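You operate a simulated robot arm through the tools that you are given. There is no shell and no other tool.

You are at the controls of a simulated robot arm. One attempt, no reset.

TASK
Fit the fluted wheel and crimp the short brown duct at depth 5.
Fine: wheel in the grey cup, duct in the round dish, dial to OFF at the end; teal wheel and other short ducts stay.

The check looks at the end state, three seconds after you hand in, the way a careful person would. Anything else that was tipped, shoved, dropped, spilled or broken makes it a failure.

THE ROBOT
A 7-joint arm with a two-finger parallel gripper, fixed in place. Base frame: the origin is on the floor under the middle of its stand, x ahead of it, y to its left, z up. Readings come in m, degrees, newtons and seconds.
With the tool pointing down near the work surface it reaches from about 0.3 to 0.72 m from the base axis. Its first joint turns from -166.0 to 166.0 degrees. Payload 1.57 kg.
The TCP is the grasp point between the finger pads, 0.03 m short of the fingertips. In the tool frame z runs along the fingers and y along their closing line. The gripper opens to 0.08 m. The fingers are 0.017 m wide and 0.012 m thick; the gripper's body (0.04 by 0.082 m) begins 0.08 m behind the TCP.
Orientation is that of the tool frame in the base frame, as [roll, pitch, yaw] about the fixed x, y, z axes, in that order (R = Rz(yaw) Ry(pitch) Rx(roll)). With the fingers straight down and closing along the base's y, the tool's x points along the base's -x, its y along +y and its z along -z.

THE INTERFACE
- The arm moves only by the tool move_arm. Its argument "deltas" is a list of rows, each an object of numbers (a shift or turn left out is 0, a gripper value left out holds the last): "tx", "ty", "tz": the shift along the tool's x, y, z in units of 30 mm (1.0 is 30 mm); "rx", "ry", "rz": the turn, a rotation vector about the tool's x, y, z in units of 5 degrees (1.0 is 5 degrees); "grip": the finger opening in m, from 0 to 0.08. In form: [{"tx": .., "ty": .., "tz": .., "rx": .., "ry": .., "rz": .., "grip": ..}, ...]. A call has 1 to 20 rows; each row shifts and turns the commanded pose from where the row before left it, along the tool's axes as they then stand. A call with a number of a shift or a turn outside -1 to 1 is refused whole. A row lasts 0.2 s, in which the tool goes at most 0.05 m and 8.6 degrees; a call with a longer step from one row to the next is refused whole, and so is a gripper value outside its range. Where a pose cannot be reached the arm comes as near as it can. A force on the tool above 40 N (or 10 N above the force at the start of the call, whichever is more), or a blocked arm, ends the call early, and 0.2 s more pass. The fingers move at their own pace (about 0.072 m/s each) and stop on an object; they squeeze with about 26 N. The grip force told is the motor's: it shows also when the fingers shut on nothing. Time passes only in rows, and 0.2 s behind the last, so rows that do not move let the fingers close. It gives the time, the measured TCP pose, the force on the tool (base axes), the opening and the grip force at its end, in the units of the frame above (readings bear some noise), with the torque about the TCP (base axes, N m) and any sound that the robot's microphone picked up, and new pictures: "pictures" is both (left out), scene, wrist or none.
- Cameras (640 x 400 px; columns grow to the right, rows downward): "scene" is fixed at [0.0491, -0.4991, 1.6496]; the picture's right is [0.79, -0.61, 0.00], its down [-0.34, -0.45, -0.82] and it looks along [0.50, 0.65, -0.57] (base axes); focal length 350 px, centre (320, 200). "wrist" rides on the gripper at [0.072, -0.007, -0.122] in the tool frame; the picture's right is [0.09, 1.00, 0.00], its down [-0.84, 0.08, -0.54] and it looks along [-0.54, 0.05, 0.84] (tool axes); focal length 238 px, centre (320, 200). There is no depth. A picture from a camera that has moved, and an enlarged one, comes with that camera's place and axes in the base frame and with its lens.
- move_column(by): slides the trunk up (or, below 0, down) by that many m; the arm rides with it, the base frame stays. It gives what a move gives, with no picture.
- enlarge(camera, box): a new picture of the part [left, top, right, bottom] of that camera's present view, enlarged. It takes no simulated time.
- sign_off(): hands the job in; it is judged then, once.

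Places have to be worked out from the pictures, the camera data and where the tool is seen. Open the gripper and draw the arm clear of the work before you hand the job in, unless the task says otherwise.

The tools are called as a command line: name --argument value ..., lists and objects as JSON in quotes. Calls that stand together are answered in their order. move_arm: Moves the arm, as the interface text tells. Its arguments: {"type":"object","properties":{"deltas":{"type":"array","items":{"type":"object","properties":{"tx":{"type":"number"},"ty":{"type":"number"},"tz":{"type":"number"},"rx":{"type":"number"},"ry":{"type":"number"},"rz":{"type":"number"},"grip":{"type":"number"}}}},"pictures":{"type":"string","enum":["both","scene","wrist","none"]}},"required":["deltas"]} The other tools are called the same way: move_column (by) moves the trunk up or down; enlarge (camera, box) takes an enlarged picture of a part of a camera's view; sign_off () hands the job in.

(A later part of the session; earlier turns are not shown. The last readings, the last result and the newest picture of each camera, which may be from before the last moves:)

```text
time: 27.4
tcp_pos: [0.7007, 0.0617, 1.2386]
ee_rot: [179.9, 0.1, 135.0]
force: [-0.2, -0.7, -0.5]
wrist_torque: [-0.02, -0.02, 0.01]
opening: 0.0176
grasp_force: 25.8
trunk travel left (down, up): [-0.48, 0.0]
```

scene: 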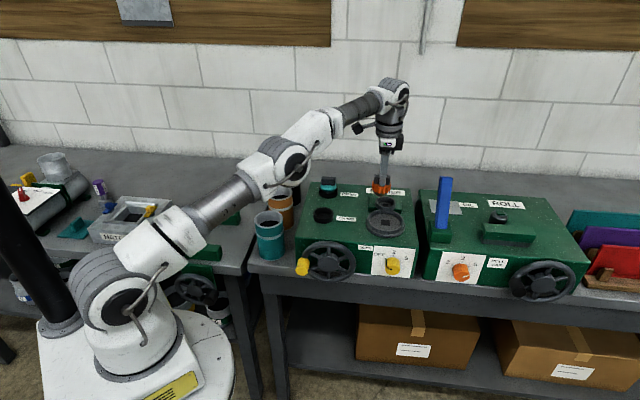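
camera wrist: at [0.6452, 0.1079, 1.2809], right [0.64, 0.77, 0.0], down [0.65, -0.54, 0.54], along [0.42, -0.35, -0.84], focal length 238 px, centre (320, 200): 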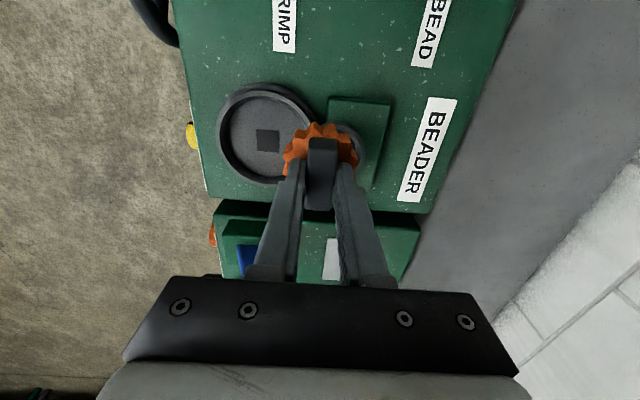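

TCP rose to z=1.239. I now come down slowly and see how far the arm reaches toward the cup.

move_arm --deltas '[{"tz": 0.2}, {"tz": 0.3}, {"tz": 0.3}, {"tz": 0.3}, {"tz": 0.3}, {"tz": 0.3}, {"tz": 0.3}, {"tz": 0.3}, {"tz": 0.2}, {}]' --pictures "both"

enlarge --camera "scene" --box '[345, 150, 425, 250]'

enlarge --camera "wrist" --box '[220, 50, 420, 250]'

```text
time: 29.6
tcp_pos: [0.7, 0.0624, 1.1625]
ee_rot: [-180.0, 0.1, 135.0]
force: [-0.1, 0.8, -0.3]
wrist_torque: [0.0, -0.01, -0.02]
opening: 0.0176
grasp_force: 26.4
trunk travel left (down, up): [-0.48, 0.0]
camera wrist: at [0.6449, 0.1081, 1.285], right [0.64, 0.77, 0.0], down [0.65, -0.54, 0.54], along [0.42, -0.35, -0.84], focal length 238 px, centre (320, 200)
```

scene: 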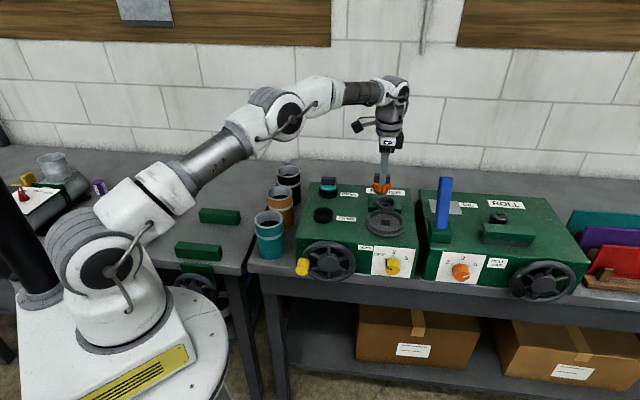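
wrist: 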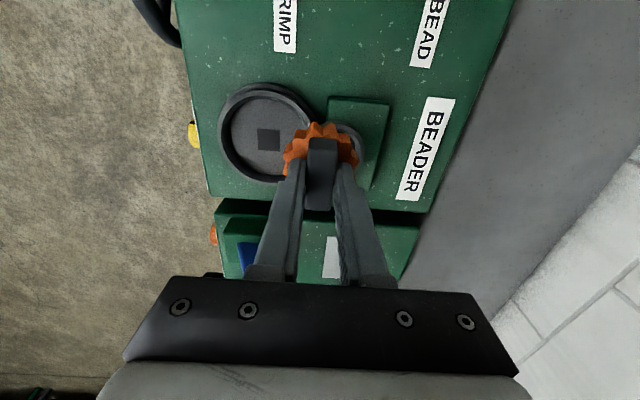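

```text
4.00 times, centred on (385, 200) of scene
camera zoom: at [0.0491, -0.4991, 1.6496], right [0.79, -0.61, 0.0], down [-0.34, -0.45, -0.82], along [0.5, 0.65, -0.57], focal length 1400 px, centre (60, 200)
```

zoom: 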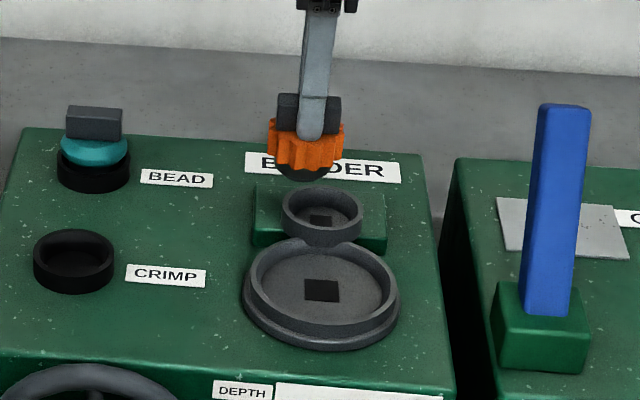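

```text
2.00 times, centred on (320, 150) of wrist
camera zoom: at [0.6449, 0.1081, 1.285], right [0.64, 0.77, 0.0], down [0.65, -0.54, 0.54], along [0.42, -0.35, -0.84], focal length 477 px, centre (320, 300)
```

zoom: 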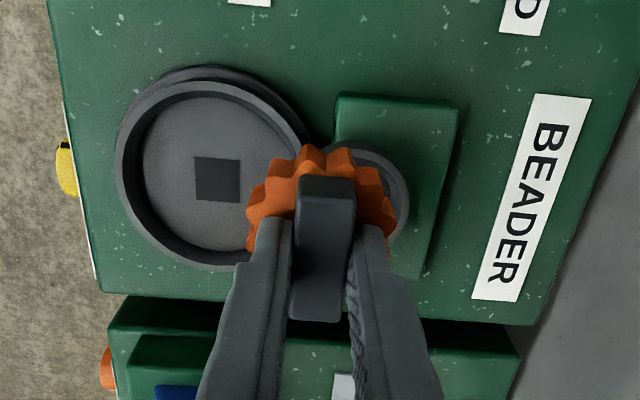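

Now there is slack in reach. Current TCP in machine axes is (0.451, 0.539) versus the cup at (0.470, 0.558); I shift about 21 mm right and 20 mm back and lower to TCP z≈1.128, keeping the wheel above the rim.

move_arm --deltas '[{"tx": -0.15, "ty": 0.15}, {"tx": -0.2, "ty": 0.2}, {"tx": -0.2, "ty": 0.2}, {"tx": -0.16, "ty": 0.12}, {}, {"tz": 0.25}, {"tz": 0.3}, {"tz": 0.3}, {"tz": 0.25}, {}]' --pictures "both"

enlarge --camera "scene" --box '[355, 160, 425, 230]'

enlarge --camera "wrist" --box '[240, 80, 400, 240]'

```text
time: 31.8
tcp_pos: [0.7143, 0.0613, 1.1305]
ee_rot: [-180.0, 0.0, 135.0]
force: [1.0, -0.1, -0.6]
wrist_torque: [0.0, 0.02, 0.02]
opening: 0.0176
grasp_force: 25.9
out of reach, approached as far as the arm can: row 3, 4
trunk travel left (down, up): [-0.48, 0.0]
camera wrist: at [0.6592, 0.1072, 1.2521], right [0.64, 0.77, 0.0], down [0.65, -0.54, 0.54], along [0.42, -0.35, -0.84], focal length 238 px, centre (320, 200)
```

scene: 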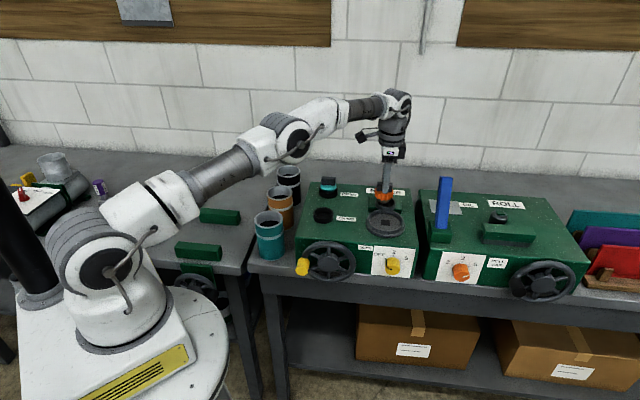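
wrist: 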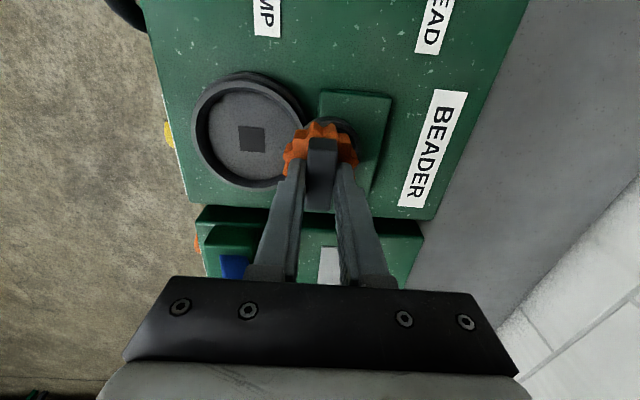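

```text
5.71 times, centred on (390, 195) of scene
camera zoom: at [0.0491, -0.4991, 1.6496], right [0.79, -0.61, 0.0], down [-0.34, -0.45, -0.82], along [0.5, 0.65, -0.57], focal length 2000 px, centre (-80, 229)
```

zoom: 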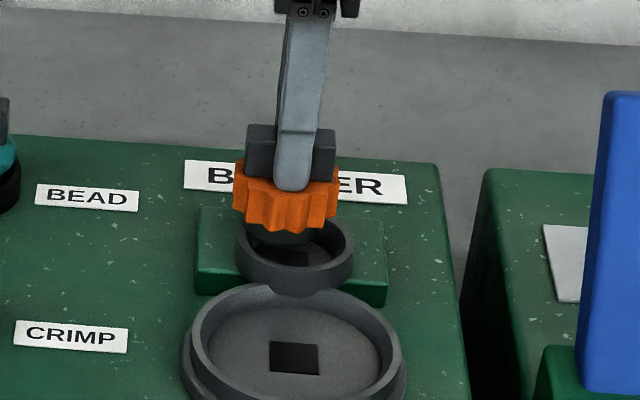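

```text
2.50 times, centred on (320, 160) of wrist
camera zoom: at [0.6592, 0.1072, 1.2521], right [0.64, 0.77, 0.0], down [0.65, -0.54, 0.54], along [0.42, -0.35, -0.84], focal length 596 px, centre (320, 300)
```

zoom: 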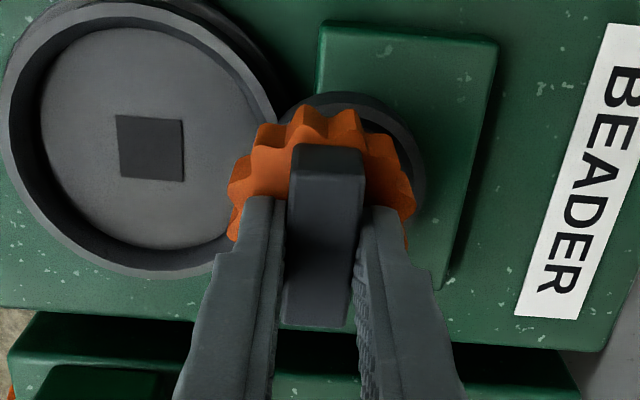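

At this lower height I try the remaining ~10 mm right and ~10 mm back.

move_arm --deltas '[{"tx": -0.12, "ty": 0.12}, {"tx": -0.12, "ty": 0.12}, {"tx": -0.1, "ty": 0.11}, {}, {}]' --pictures "both"

enlarge --camera "scene" --box '[355, 160, 425, 230]'

enlarge --camera "wrist" --box '[240, 80, 400, 240]'

```text
time: 33.0
tcp_pos: [0.7181, 0.0611, 1.1318]
ee_rot: [-180.0, 0.0, 135.0]
force: [-0.6, -0.3, -2.0]
wrist_torque: [0.02, -0.05, 0.03]
opening: 0.0175
grasp_force: 26.4
out of reach, approached as far as the arm can: row 2, 3
trunk travel left (down, up): [-0.48, 0.0]
camera wrist: at [0.6633, 0.1068, 1.2522], right [0.64, 0.77, 0.0], down [0.65, -0.54, 0.54], along [0.42, -0.35, -0.84], focal length 238 px, centre (320, 200)
```

scene: 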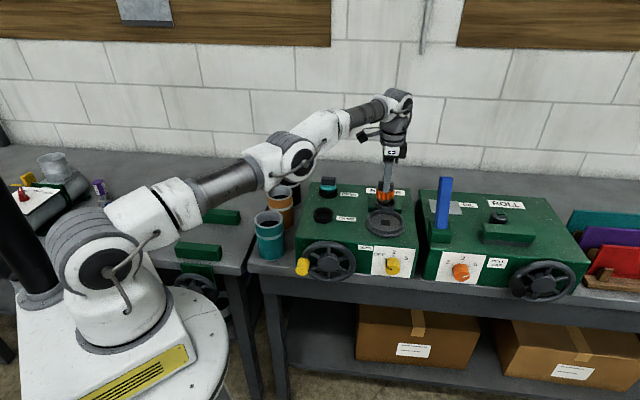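
wrist: 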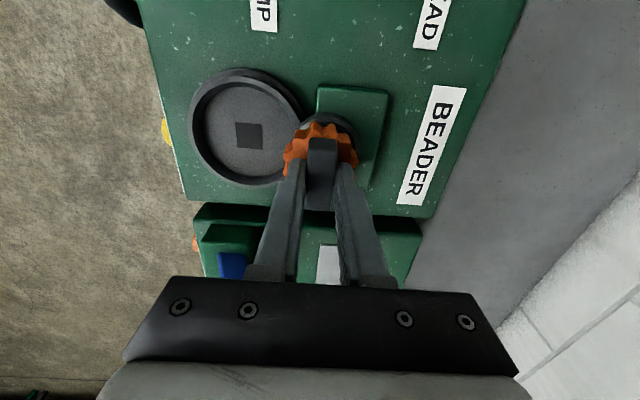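

```text
5.71 times, centred on (390, 195) of scene
camera zoom: at [0.0491, -0.4991, 1.6496], right [0.79, -0.61, 0.0], down [-0.34, -0.45, -0.82], along [0.5, 0.65, -0.57], focal length 2000 px, centre (-80, 229)
```

zoom: 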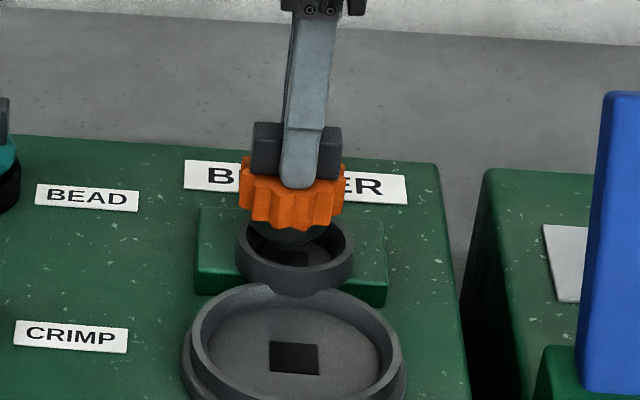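

```text
2.50 times, centred on (320, 160) of wrist
camera zoom: at [0.6633, 0.1068, 1.2522], right [0.64, 0.77, 0.0], down [0.65, -0.54, 0.54], along [0.42, -0.35, -0.84], focal length 596 px, centre (320, 300)
```

zoom: 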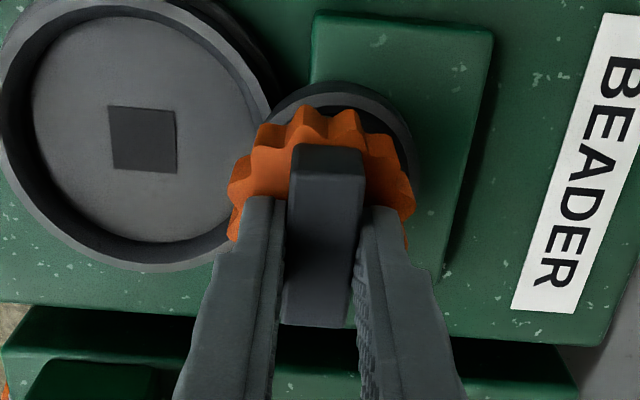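

The remaining offset is about 8 mm right and 7 mm back, just past the vertical-tool reach limit. I tilt the tool by 3° (fingers pointing slightly outward) to gain that reach, then shift.

move_arm --deltas '[{"rx": -0.21, "ry": -0.21}, {"rx": -0.21, "ry": -0.21}, {}, {"tx": -0.13, "ty": 0.12}, {"tx": -0.13, "ty": 0.12}, {}, {}]' --pictures "both"

enlarge --camera "scene" --box '[355, 160, 425, 230]'

enlarge --camera "wrist" --box '[240, 80, 400, 240]'

```text
time: 34.6
tcp_pos: [0.7301, 0.0616, 1.1304]
ee_rot: [177.9, 2.2, 134.9]
force: [0.4, -0.8, -0.9]
wrist_torque: [-0.01, -0.01, 0.01]
opening: 0.0173
grasp_force: 25.9
out of reach, approached as far as the arm can: row 1, 2, 5
trunk travel left (down, up): [-0.48, 0.0]
camera wrist: at [0.6683, 0.1075, 1.2496], right [0.64, 0.77, 0.03], down [0.62, -0.54, 0.57], along [0.46, -0.35, -0.82], focal length 238 px, centre (320, 200)
```

scene: 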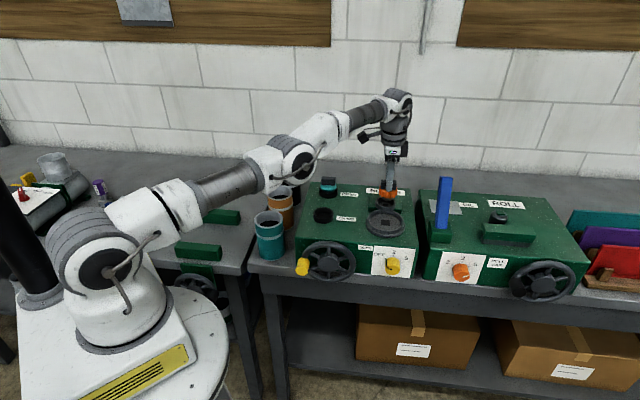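
wrist: 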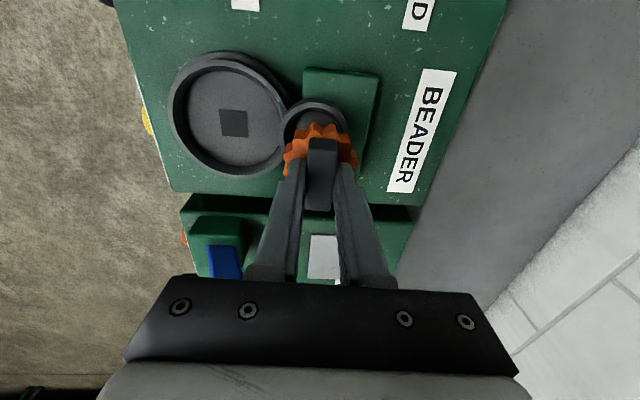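

```text
5.71 times, centred on (390, 195) of scene
camera zoom: at [0.0491, -0.4991, 1.6496], right [0.79, -0.61, 0.0], down [-0.34, -0.45, -0.82], along [0.5, 0.65, -0.57], focal length 2000 px, centre (-80, 229)
```

zoom: 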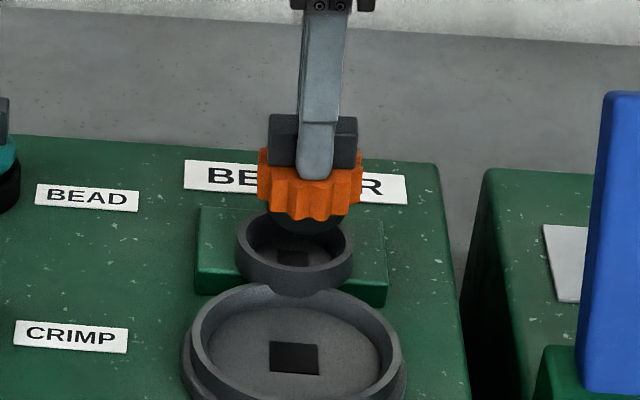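

```text
2.50 times, centred on (320, 160) of wrist
camera zoom: at [0.6683, 0.1075, 1.2496], right [0.64, 0.77, 0.03], down [0.62, -0.54, 0.57], along [0.46, -0.35, -0.82], focal length 596 px, centre (320, 300)
```

zoom: 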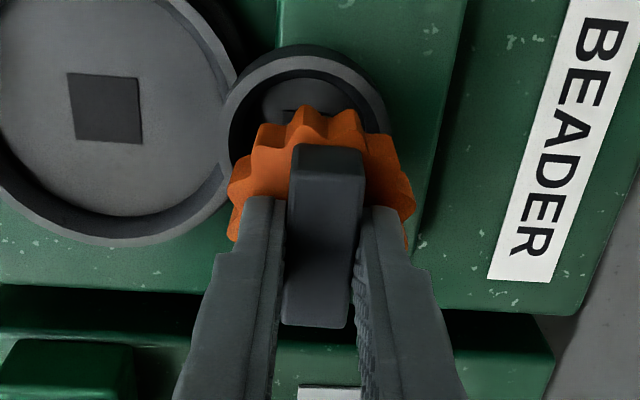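

With the tilt I overshot by roughly 3 mm right and 4 mm back. I correct that and lower 15 mm, watching the force.

move_arm --deltas '[{"tx": 0.1, "ty": -0.14}, {}, {"tz": 0.17, "tx": 0.006, "ty": -0.006}, {"tz": 0.17, "tx": 0.006, "ty": -0.006}, {"tz": 0.17, "tx": 0.006, "ty": -0.006}, {}, {}]' --pictures "both"

enlarge --camera "scene" --box '[355, 160, 425, 230]'

enlarge --camera "wrist" --box '[240, 80, 400, 240]'

```text
time: 36.2
tcp_pos: [0.7289, 0.0618, 1.1167]
ee_rot: [177.9, 2.1, 134.9]
force: [0.5, -0.4, -0.7]
wrist_torque: [0.0, -0.01, -0.03]
opening: 0.0172
grasp_force: 26.1
out of reach, approached as far as the arm can: row 4
trunk travel left (down, up): [-0.48, 0.0]
camera wrist: at [0.6674, 0.1077, 1.2344], right [0.64, 0.77, 0.03], down [0.62, -0.54, 0.57], along [0.46, -0.35, -0.82], focal length 238 px, centre (320, 200)
```

scene: 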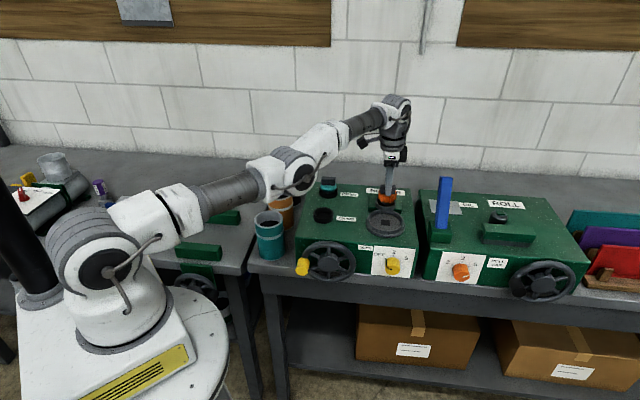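
wrist: 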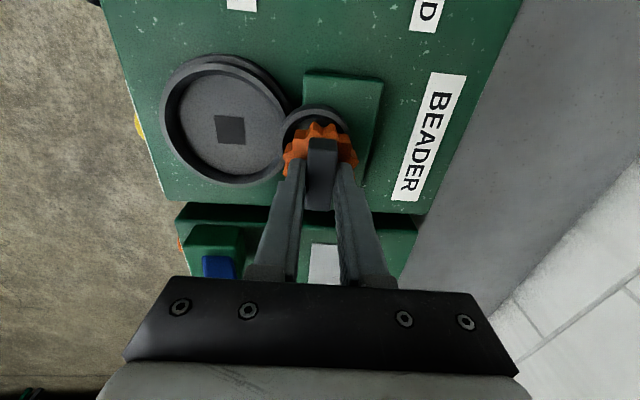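

```text
5.71 times, centred on (390, 195) of scene
camera zoom: at [0.0491, -0.4991, 1.6496], right [0.79, -0.61, 0.0], down [-0.34, -0.45, -0.82], along [0.5, 0.65, -0.57], focal length 2000 px, centre (-80, 229)
```

zoom: 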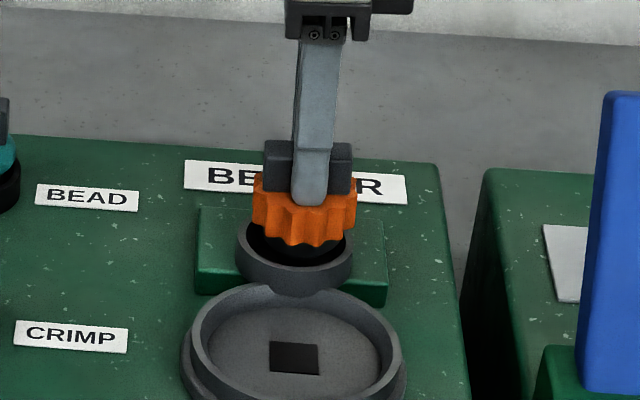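

```text
2.50 times, centred on (320, 160) of wrist
camera zoom: at [0.6674, 0.1077, 1.2344], right [0.64, 0.77, 0.03], down [0.62, -0.54, 0.57], along [0.46, -0.35, -0.82], focal length 596 px, centre (320, 300)
```

zoom: 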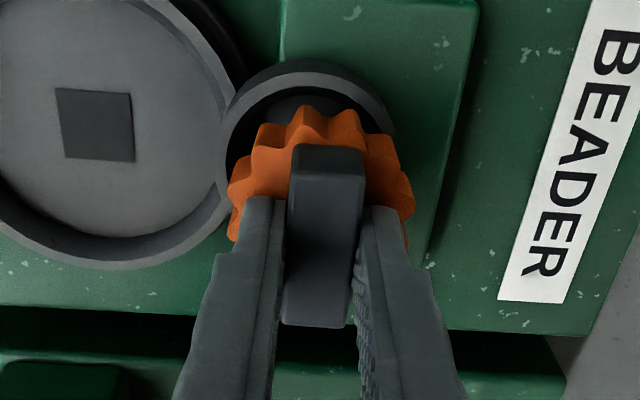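

The wheel is nearly over the cup: I read about 3–4 mm too far back and ~1 mm right. I correct and lower slowly until contact shows in the force.

move_arm --deltas '[{"tx": 0.04, "ty": -0.12}, {}, {"tz": 0.12, "tx": 0.004, "ty": -0.004}, {"tz": 0.12, "tx": 0.004, "ty": -0.004}, {}, {}]' --pictures "both"

enlarge --camera "scene" --box '[355, 160, 425, 230]'

enlarge --camera "wrist" --box '[240, 80, 400, 240]'

```text
time: 37.6
tcp_pos: [0.7279, 0.0615, 1.1102]
ee_rot: [177.8, 2.2, 134.9]
force: [-9.6, -2.0, 15.2]
wrist_torque: [-0.04, 0.18, 0.0]
opening: 0.0175
grasp_force: 26.3
out of reach, approached as far as the arm can: row 1
trunk travel left (down, up): [-0.48, 0.0]
camera wrist: at [0.6659, 0.1076, 1.2295], right [0.64, 0.77, 0.03], down [0.62, -0.54, 0.58], along [0.46, -0.35, -0.82], focal length 238 px, centre (320, 200)
```

scene: 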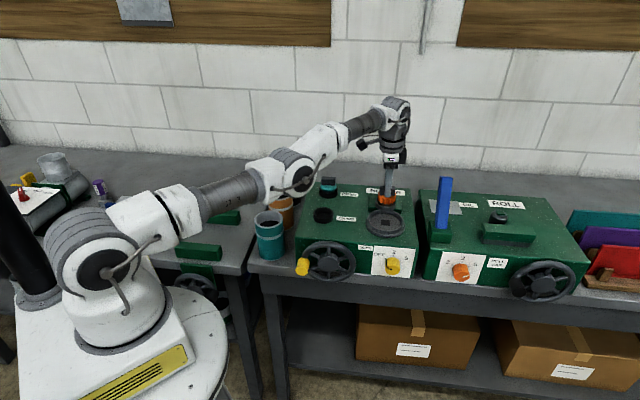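
wrist: 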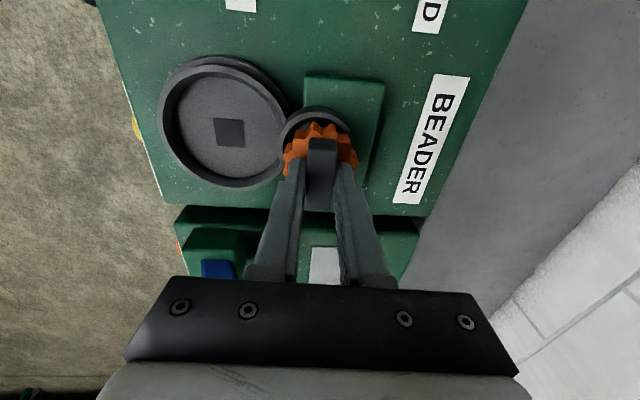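

```text
5.71 times, centred on (390, 195) of scene
camera zoom: at [0.0491, -0.4991, 1.6496], right [0.79, -0.61, 0.0], down [-0.34, -0.45, -0.82], along [0.5, 0.65, -0.57], focal length 2000 px, centre (-80, 229)
```

zoom: 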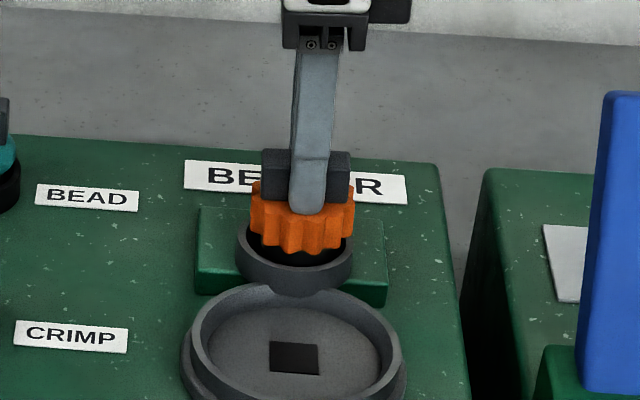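

```text
2.50 times, centred on (320, 160) of wrist
camera zoom: at [0.6659, 0.1076, 1.2295], right [0.64, 0.77, 0.03], down [0.62, -0.54, 0.58], along [0.46, -0.35, -0.82], focal length 596 px, centre (320, 300)
```

zoom: 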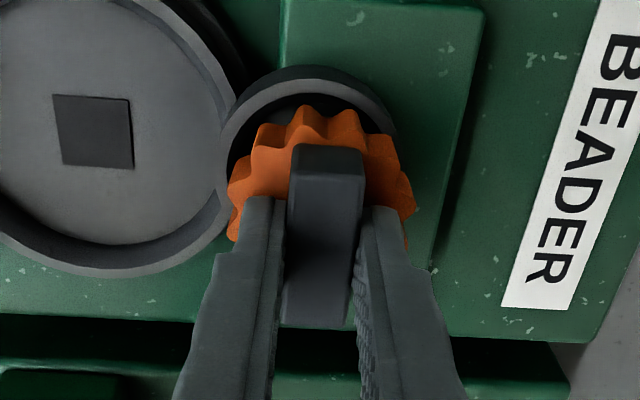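

The force (-9.6 N in x, +15 N up) shows the hub touching the far side of the cup rim. I lift 4 mm, shift 5 mm inward (-x), and read the pose.

move_arm --deltas '[{"tz": -0.15}, {"tx": 0.06, "ty": -0.06}, {"tx": 0.06, "ty": -0.06}, {}]' --pictures "wrist"

enlarge --camera "scene" --box '[355, 160, 425, 230]'

enlarge --camera "wrist" --box '[240, 80, 400, 240]'

```text
time: 38.6
tcp_pos: [0.7299, 0.0622, 1.1126]
ee_rot: [178.0, 2.2, 134.9]
force: [-1.0, 0.2, 0.3]
wrist_torque: [-0.01, 0.09, 0.04]
opening: 0.0174
grasp_force: 25.7
out of reach, approached as far as the arm can: row 2
trunk travel left (down, up): [-0.48, 0.0]
camera wrist: at [0.6675, 0.1073, 1.2313], right [0.64, 0.77, 0.03], down [0.62, -0.54, 0.57], along [0.46, -0.35, -0.82], focal length 238 px, centre (320, 200)
```

wrist: 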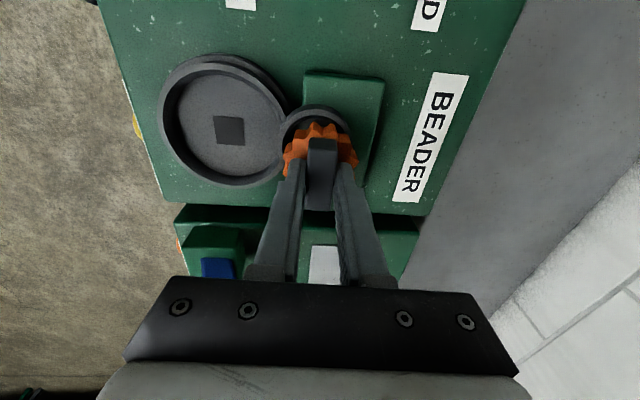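

```text
5.71 times, centred on (390, 195) of scene
camera zoom: at [0.0491, -0.4991, 1.6496], right [0.79, -0.61, 0.0], down [-0.34, -0.45, -0.82], along [0.5, 0.65, -0.57], focal length 2000 px, centre (-80, 229)
```

zoom: 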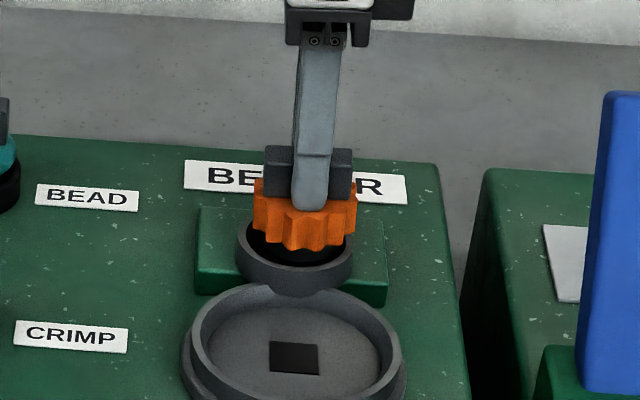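

```text
2.50 times, centred on (320, 160) of wrist
camera zoom: at [0.6675, 0.1073, 1.2313], right [0.64, 0.77, 0.03], down [0.62, -0.54, 0.57], along [0.46, -0.35, -0.82], focal length 596 px, centre (320, 300)
```

zoom: 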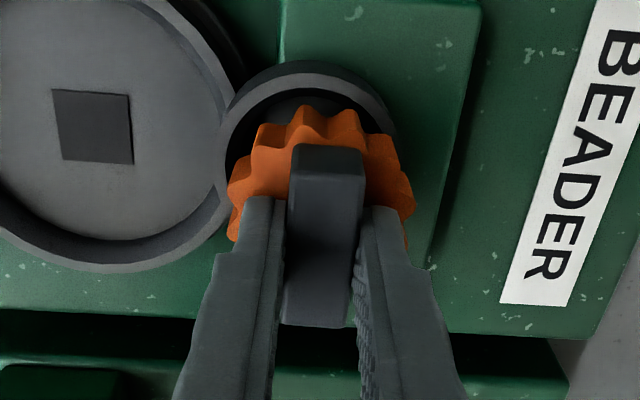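

The retreat step wasn't taken because the arm sits at its stretch limit. I lift a bit and make a larger inward move to get off the singularity, then read the pose.

move_arm --deltas '[{"tx": 0.2, "ty": -0.2, "tz": -0.1}, {"tx": 0.1, "ty": -0.1}, {}, {}]' --pictures "none"

```text
time: 39.6
tcp_pos: [0.7286, 0.0605, 1.1119]
ee_rot: [177.9, 2.2, 134.9]
force: [0.3, 0.1, -0.1]
wrist_torque: [0.04, -0.01, -0.04]
opening: 0.0175
grasp_force: 26.4
out of reach, approached as far as the arm can: row 1, 2
trunk travel left (down, up): [-0.48, 0.0]
```

The arm seems stuck at the stretched singularity. I lift first (that direction works) and then command several inward steps to break out of it.

move_arm --deltas '[{"tz": -0.3}, {"tz": -0.3}, {}, {"tx": 0.3, "ty": -0.3}, {"tx": 0.3, "ty": -0.3}, {}]' --pictures "none"

```text
time: 41.0
tcp_pos: [0.7283, 0.0631, 1.1296]
ee_rot: [177.9, 2.1, 134.8]
force: [0.2, 0.1, -1.8]
wrist_torque: [0.0, 0.01, -0.05]
opening: 0.0176
grasp_force: 26.2
out of reach, approached as far as the arm can: row 4, 5
trunk travel left (down, up): [-0.48, 0.0]
```

Up/down works but inward doesn't, as expected for a straight-arm singularity. I raise a little more and command one large inward step (42 mm) to force the elbow to bend.

move_arm --deltas '[{"tz": -0.3}, {"tx": 0.8, "ty": -0.8}, {}, {}]' --pictures "none"

```text
time: 42.0
tcp_pos: [0.7259, 0.0643, 1.1398]
ee_rot: [178.0, 1.9, 134.9]
force: [0.4, -0.8, -1.4]
wrist_torque: [0.07, 0.0, 0.01]
opening: 0.0172
grasp_force: 25.9
out of reach, approached as far as the arm can: row 2
trunk travel left (down, up): [-0.48, 0.0]
```

Only a small change so far. I repeat the inward command over several rows, since progress out of the singularity should build up.

move_arm --deltas '[{"tx": 0.8, "ty": -0.8}, {"tx": 0.8, "ty": -0.8}, {"tx": 0.8, "ty": -0.8}, {"tx": 0.8, "ty": -0.8}, {}]' --pictures "scene"

```text
time: 43.2
tcp_pos: [0.7274, 0.0643, 1.141]
ee_rot: [178.1, 2.0, 134.9]
force: [1.1, 0.4, -0.6]
wrist_torque: [0.04, -0.02, 0.01]
opening: 0.0176
grasp_force: 25.8
out of reach, approached as far as the arm can: row 1, 2, 3, 4
trunk travel left (down, up): [-0.48, 0.0]
```

scene: 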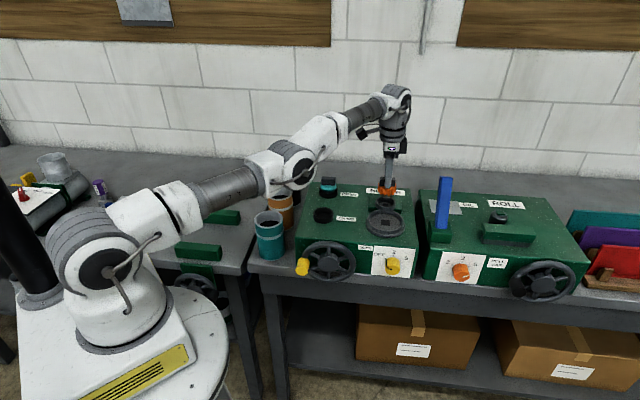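

Large inward steps are refused entirely; small ones earlier seemed to be accepted. I try a series of small inward steps.

move_arm --deltas '[{"tx": 0.03, "ty": -0.03}, {"tx": 0.03, "ty": -0.03}, {"tx": 0.03, "ty": -0.03}, {"tx": 0.03, "ty": -0.03}, {"tx": 0.03, "ty": -0.03}, {"tx": 0.03, "ty": -0.03}, {"tx": 0.03, "ty": -0.03}, {"tx": 0.03, "ty": -0.03}, {}]' --pictures "none"

```text
time: 45.2
tcp_pos: [0.727, 0.0644, 1.1414]
ee_rot: [178.0, 1.9, 134.9]
force: [0.5, 0.0, -1.2]
wrist_torque: [-0.01, -0.02, 0.0]
opening: 0.0172
grasp_force: 26.2
out of reach, approached as far as the arm can: row 3, 6
trunk travel left (down, up): [-0.48, 0.0]
```

Radial steps alone fail, but earlier a mostly tangential path (vertical motion away from the stretched pose) did bend the elbow. I go up and slightly inward together to escape.

move_arm --deltas '[{"tz": -0.3, "tx": 0.04, "ty": -0.04}, {"tz": -0.4, "tx": 0.06, "ty": -0.06}, {"tz": -0.4, "tx": 0.06, "ty": -0.06}, {"tz": -0.4, "tx": 0.08, "ty": -0.08}, {"tz": -0.4, "tx": 0.1, "ty": -0.1}, {"tz": -0.4, "tx": 0.1, "ty": -0.1}, {"tz": -0.4, "tx": 0.1, "ty": -0.1}, {"tz": -0.3, "tx": 0.1, "ty": -0.1}, {}]' --pictures "none"

```text
time: 47.2
tcp_pos: [0.7114, 0.0663, 1.2338]
ee_rot: [178.0, 2.0, 134.9]
force: [0.0, -0.3, -1.8]
wrist_torque: [0.0, -0.01, 0.05]
opening: 0.0173
grasp_force: 26.6
out of reach, approached as far as the arm can: row 1, 3, 5, 7
trunk travel left (down, up): [-0.48, 0.0]
```

Now at z≈1.234. I descend again with a small inward component, the pattern that bent the elbow earlier.

move_arm --deltas '[{"tz": 0.2, "tx": 0.02, "ty": -0.02}, {"tz": 0.3, "tx": 0.035, "ty": -0.035}, {"tz": 0.3, "tx": 0.035, "ty": -0.035}, {"tz": 0.3, "tx": 0.035, "ty": -0.035}, {"tz": 0.3, "tx": 0.035, "ty": -0.035}, {}]' --pictures "none"

```text
time: 48.6
tcp_pos: [0.7182, 0.0675, 1.1919]
ee_rot: [178.1, 2.0, 134.9]
force: [0.1, 0.2, -1.2]
wrist_torque: [0.03, 0.01, 0.03]
opening: 0.0174
grasp_force: 26.2
out of reach, approached as far as the arm can: row 1, 2, 3, 5
trunk travel left (down, up): [-0.48, 0.0]
```

Still sliding along the boundary. At this safe height I try overshooting outward and then inward, to let the solver cross to the other elbow branch.

move_arm --deltas '[{"tx": -0.6, "ty": 0.6}, {"tx": -0.6, "ty": 0.6}, {"tx": 0.5, "ty": -0.5}, {"tx": 0.5, "ty": -0.5}, {"tx": 0.5, "ty": -0.5}, {}]' --pictures "scene"

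```text
time: 50.0
tcp_pos: [0.6578, 0.0709, 1.1912]
ee_rot: [177.9, 2.1, 135.0]
force: [0.2, -0.8, -0.5]
wrist_torque: [0.01, 0.02, 0.03]
opening: 0.0174
grasp_force: 25.9
out of reach, approached as far as the arm can: row 1, 2
trunk travel left (down, up): [-0.48, 0.0]
```

scene: 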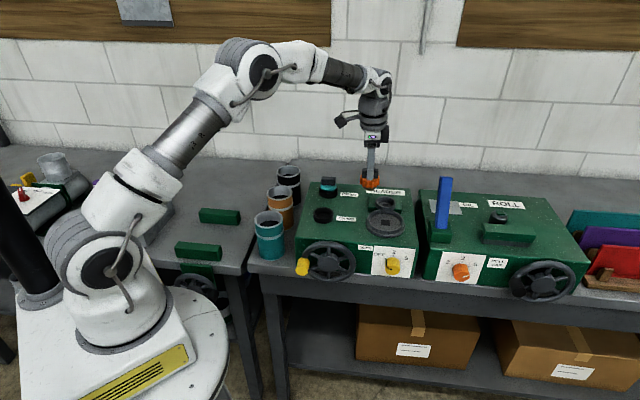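

That worked: the elbow is bent again at (0.658, 0.071, 1.191). I now go to the corrected pre-insert pose (0.725, 0.061, 1.125), which lies inside the reach limit with the 3° tilt.

move_arm --deltas '[{"tx": -0.15, "ty": 0.11, "tz": 0.25}, {"tx": -0.22, "ty": 0.16, "tz": 0.3}, {"tx": -0.22, "ty": 0.16, "tz": 0.3}, {"tx": -0.23, "ty": 0.16, "tz": 0.3}, {"tx": -0.23, "ty": 0.16, "tz": 0.3}, {"tx": -0.23, "ty": 0.17, "tz": 0.3}, {"tx": -0.23, "ty": 0.17, "tz": 0.3}, {"tx": -0.23, "ty": 0.16, "tz": 0.27}, {}]' --pictures "wrist"

enlarge --camera "scene" --box '[355, 160, 425, 230]'

enlarge --camera "wrist" --box '[240, 80, 400, 240]'

```text
time: 52.0
tcp_pos: [0.726, 0.0594, 1.1237]
ee_rot: [177.9, 2.1, 134.8]
force: [0.4, -0.2, -1.0]
wrist_torque: [-0.01, 0.01, 0.01]
opening: 0.0173
grasp_force: 25.7
trunk travel left (down, up): [-0.48, 0.0]
camera wrist: at [0.6644, 0.1053, 1.2432], right [0.64, 0.77, 0.03], down [0.62, -0.54, 0.57], along [0.46, -0.35, -0.82], focal length 238 px, centre (320, 200)
```

wrist: 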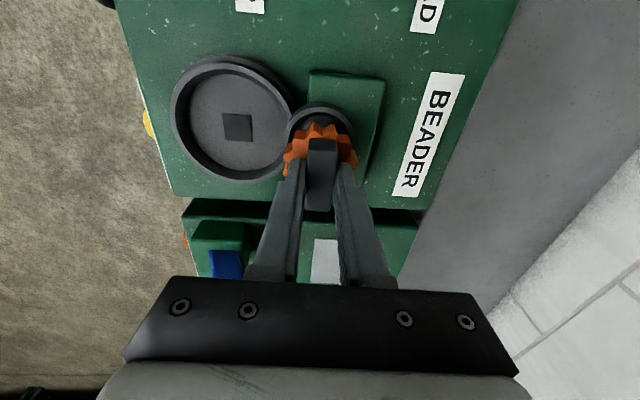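

```text
5.71 times, centred on (390, 195) of scene
camera zoom: at [0.0491, -0.4991, 1.6496], right [0.79, -0.61, 0.0], down [-0.34, -0.45, -0.82], along [0.5, 0.65, -0.57], focal length 2000 px, centre (-80, 229)
```

zoom: 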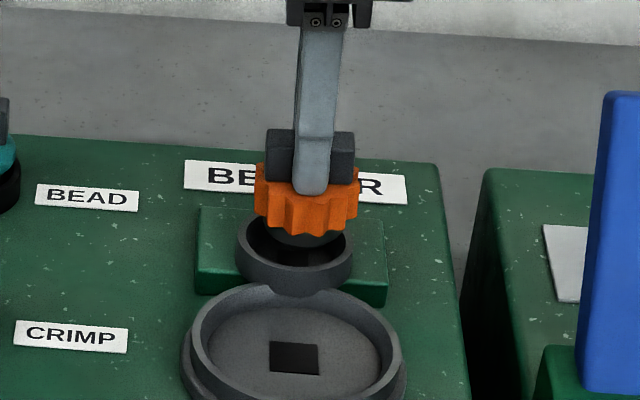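

```text
2.50 times, centred on (320, 160) of wrist
camera zoom: at [0.6644, 0.1053, 1.2432], right [0.64, 0.77, 0.03], down [0.62, -0.54, 0.57], along [0.46, -0.35, -0.82], focal length 596 px, centre (320, 300)
```

zoom: 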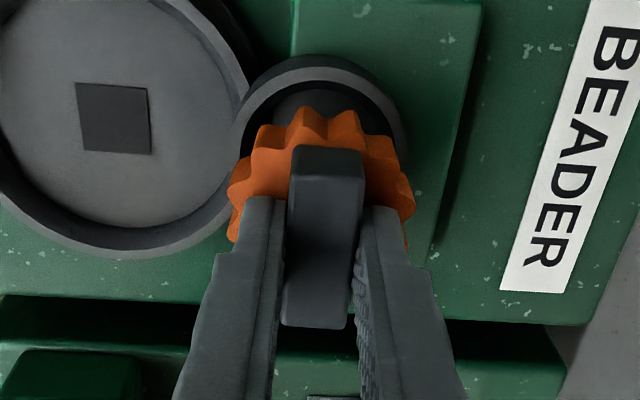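

No reach warnings now, and the wheel is centred over the cup within ~2 mm. I descend slowly with vertical compensation, watching force.

move_arm --deltas '[{"ty": -0.05}, {"tz": 0.13, "tx": 0.005, "ty": -0.005}, {"tz": 0.13, "tx": 0.005, "ty": -0.005}, {"tz": 0.13, "tx": 0.005, "ty": -0.005}, {"tz": 0.13, "tx": 0.005, "ty": -0.005}, {}]' --pictures "wrist"

enlarge --camera "scene" --box '[355, 160, 425, 230]'

enlarge --camera "wrist" --box '[240, 80, 400, 240]'

```text
time: 53.4
tcp_pos: [0.7247, 0.0587, 1.108]
ee_rot: [177.9, 2.1, 134.8]
force: [-0.3, -0.1, -1.1]
wrist_torque: [0.01, -0.02, -0.05]
opening: 0.0174
grasp_force: 26.0
trunk travel left (down, up): [-0.48, 0.0]
camera wrist: at [0.6634, 0.1046, 1.2269], right [0.64, 0.77, 0.03], down [0.62, -0.54, 0.57], along [0.46, -0.35, -0.82], focal length 238 px, centre (320, 200)
```

wrist: 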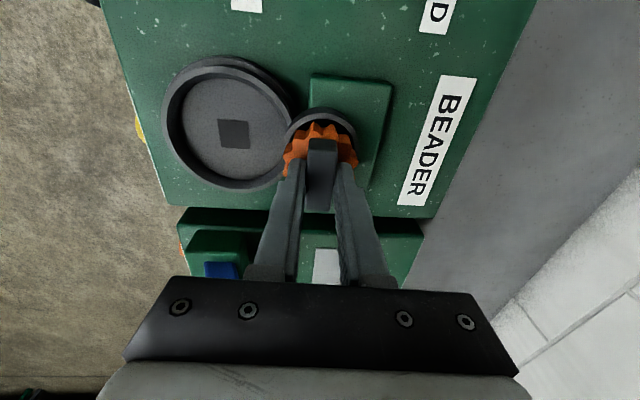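

```text
5.71 times, centred on (390, 195) of scene
camera zoom: at [0.0491, -0.4991, 1.6496], right [0.79, -0.61, 0.0], down [-0.34, -0.45, -0.82], along [0.5, 0.65, -0.57], focal length 2000 px, centre (-80, 229)
```

zoom: 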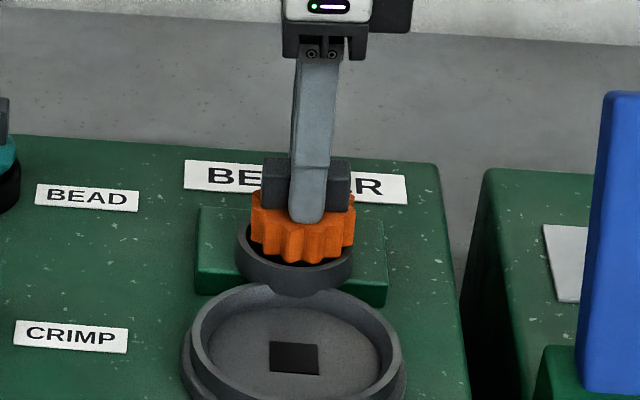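

```text
2.50 times, centred on (320, 160) of wrist
camera zoom: at [0.6634, 0.1046, 1.2269], right [0.64, 0.77, 0.03], down [0.62, -0.54, 0.57], along [0.46, -0.35, -0.82], focal length 596 px, centre (320, 300)
```

zoom: 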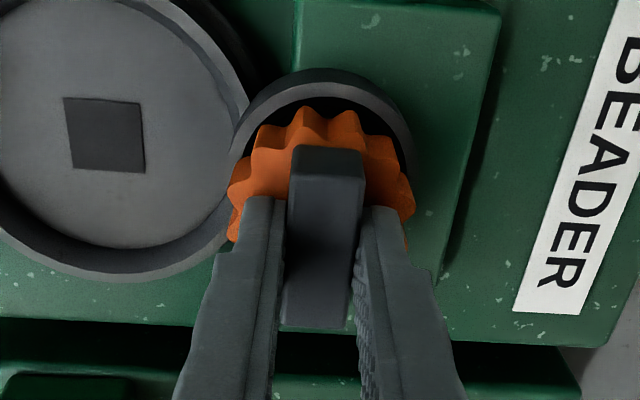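

No contact yet at z=1.108 and the wheel is entering the cup centrally. I continue down slowly.

move_arm --deltas '[{"tz": 0.08, "tx": 0.003, "ty": -0.003}, {"tz": 0.08, "tx": 0.003, "ty": -0.003}, {"tz": 0.08, "tx": 0.003, "ty": -0.003}, {}]' --pictures "none"

enlarge --camera "scene" --box '[355, 160, 425, 230]'

enlarge --camera "wrist" --box '[240, 80, 400, 240]'

```text
time: 54.4
tcp_pos: [0.7239, 0.0589, 1.1055]
ee_rot: [177.6, 2.4, 134.9]
force: [-3.3, 0.8, 24.1]
wrist_torque: [0.05, 0.45, 0.03]
opening: 0.0175
grasp_force: 25.8
trunk travel left (down, up): [-0.48, 0.0]
```

```text
5.71 times, centred on (390, 195) of scene
camera zoom: at [0.0491, -0.4991, 1.6496], right [0.79, -0.61, 0.0], down [-0.34, -0.45, -0.82], along [0.5, 0.65, -0.57], focal length 2000 px, centre (-80, 229)
```

zoom: 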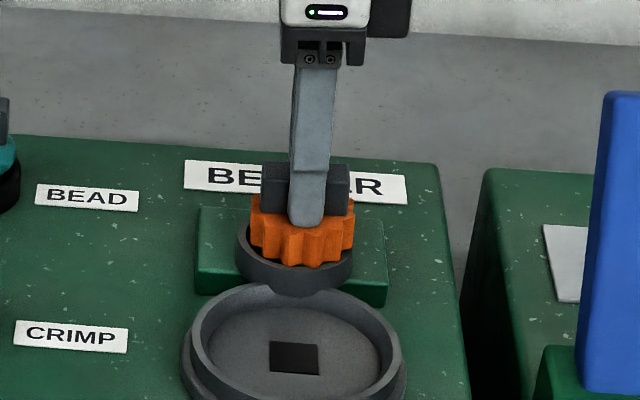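

```text
2.50 times, centred on (320, 160) of wrist
camera zoom: at [0.6621, 0.1044, 1.2242], right [0.64, 0.77, 0.04], down [0.61, -0.54, 0.58], along [0.47, -0.35, -0.81], focal length 596 px, centre (320, 300)
```

zoom: 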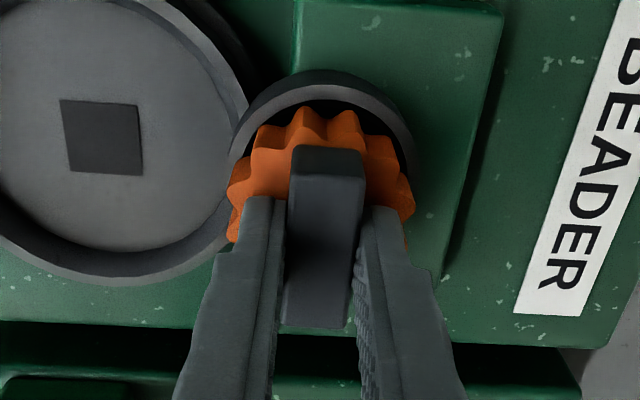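

Contact of 24 N at TCP z≈1.1055. I enlarge further to judge whether the wheel is seated or resting on the rim.

enlarge --camera "scene" --box '[370, 175, 410, 215]'

enlarge --camera "wrist" --box '[270, 90, 370, 190]'

```text
10.00 times, centred on (390, 195) of scene
camera zoom: at [0.0491, -0.4991, 1.6496], right [0.79, -0.61, 0.0], down [-0.34, -0.45, -0.82], along [0.5, 0.65, -0.57], focal length 3500 px, centre (-380, 250)
```

zoom: 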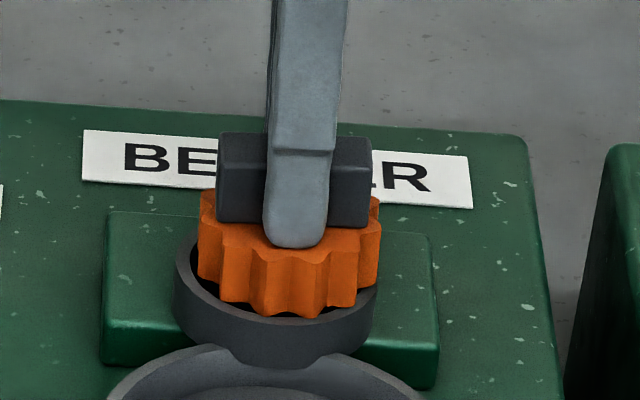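

```text
4.00 times, centred on (320, 140) of wrist
camera zoom: at [0.6621, 0.1044, 1.2242], right [0.64, 0.77, 0.04], down [0.61, -0.54, 0.58], along [0.47, -0.35, -0.81], focal length 953 px, centre (320, 440)
```

zoom: 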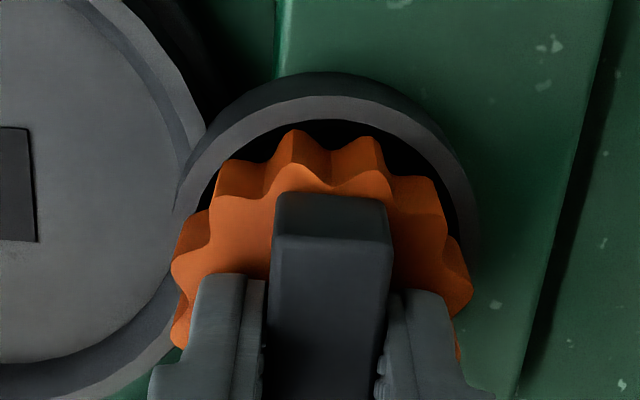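

The contact point inferred from torque lies inside the cup and the height matches the hub resting on the cup floor (3° tilted). I back off 1 mm to relieve the load and open the fingers so it settles flat.

move_arm --deltas '[{"tz": -0.05}, {"grip": 0.03}, {"grip": 0.045}, {}]' --pictures "wrist"

enlarge --camera "scene" --box '[370, 175, 410, 215]'

enlarge --camera "wrist" --box '[260, 80, 380, 200]'

```text
time: 55.4
tcp_pos: [0.7236, 0.0594, 1.1047]
ee_rot: [177.7, 2.2, 134.8]
force: [0.8, 0.3, 25.0]
wrist_torque: [0.06, 0.2, 0.03]
opening: 0.0363
grasp_force: 0.1
trunk travel left (down, up): [-0.48, 0.0]
camera wrist: at [0.6615, 0.1046, 1.2241], right [0.64, 0.77, 0.04], down [0.62, -0.54, 0.58], along [0.46, -0.35, -0.82], focal length 238 px, centre (320, 200)
```

wrist: 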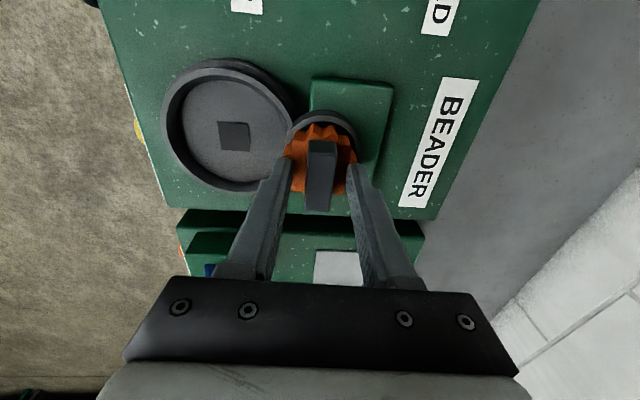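

```text
10.00 times, centred on (390, 195) of scene
camera zoom: at [0.0491, -0.4991, 1.6496], right [0.79, -0.61, 0.0], down [-0.34, -0.45, -0.82], along [0.5, 0.65, -0.57], focal length 3500 px, centre (-380, 250)
```

zoom: 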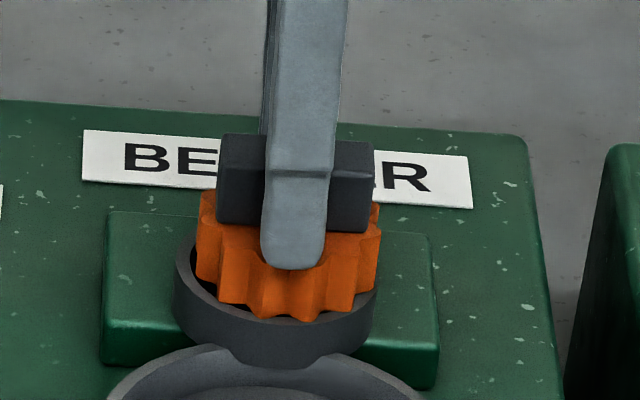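

```text
3.33 times, centred on (320, 140) of wrist
camera zoom: at [0.6615, 0.1046, 1.2241], right [0.64, 0.77, 0.04], down [0.62, -0.54, 0.58], along [0.46, -0.35, -0.82], focal length 794 px, centre (320, 400)
```

zoom: 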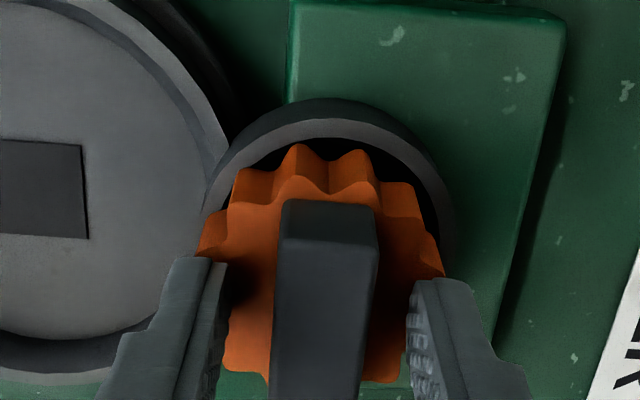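

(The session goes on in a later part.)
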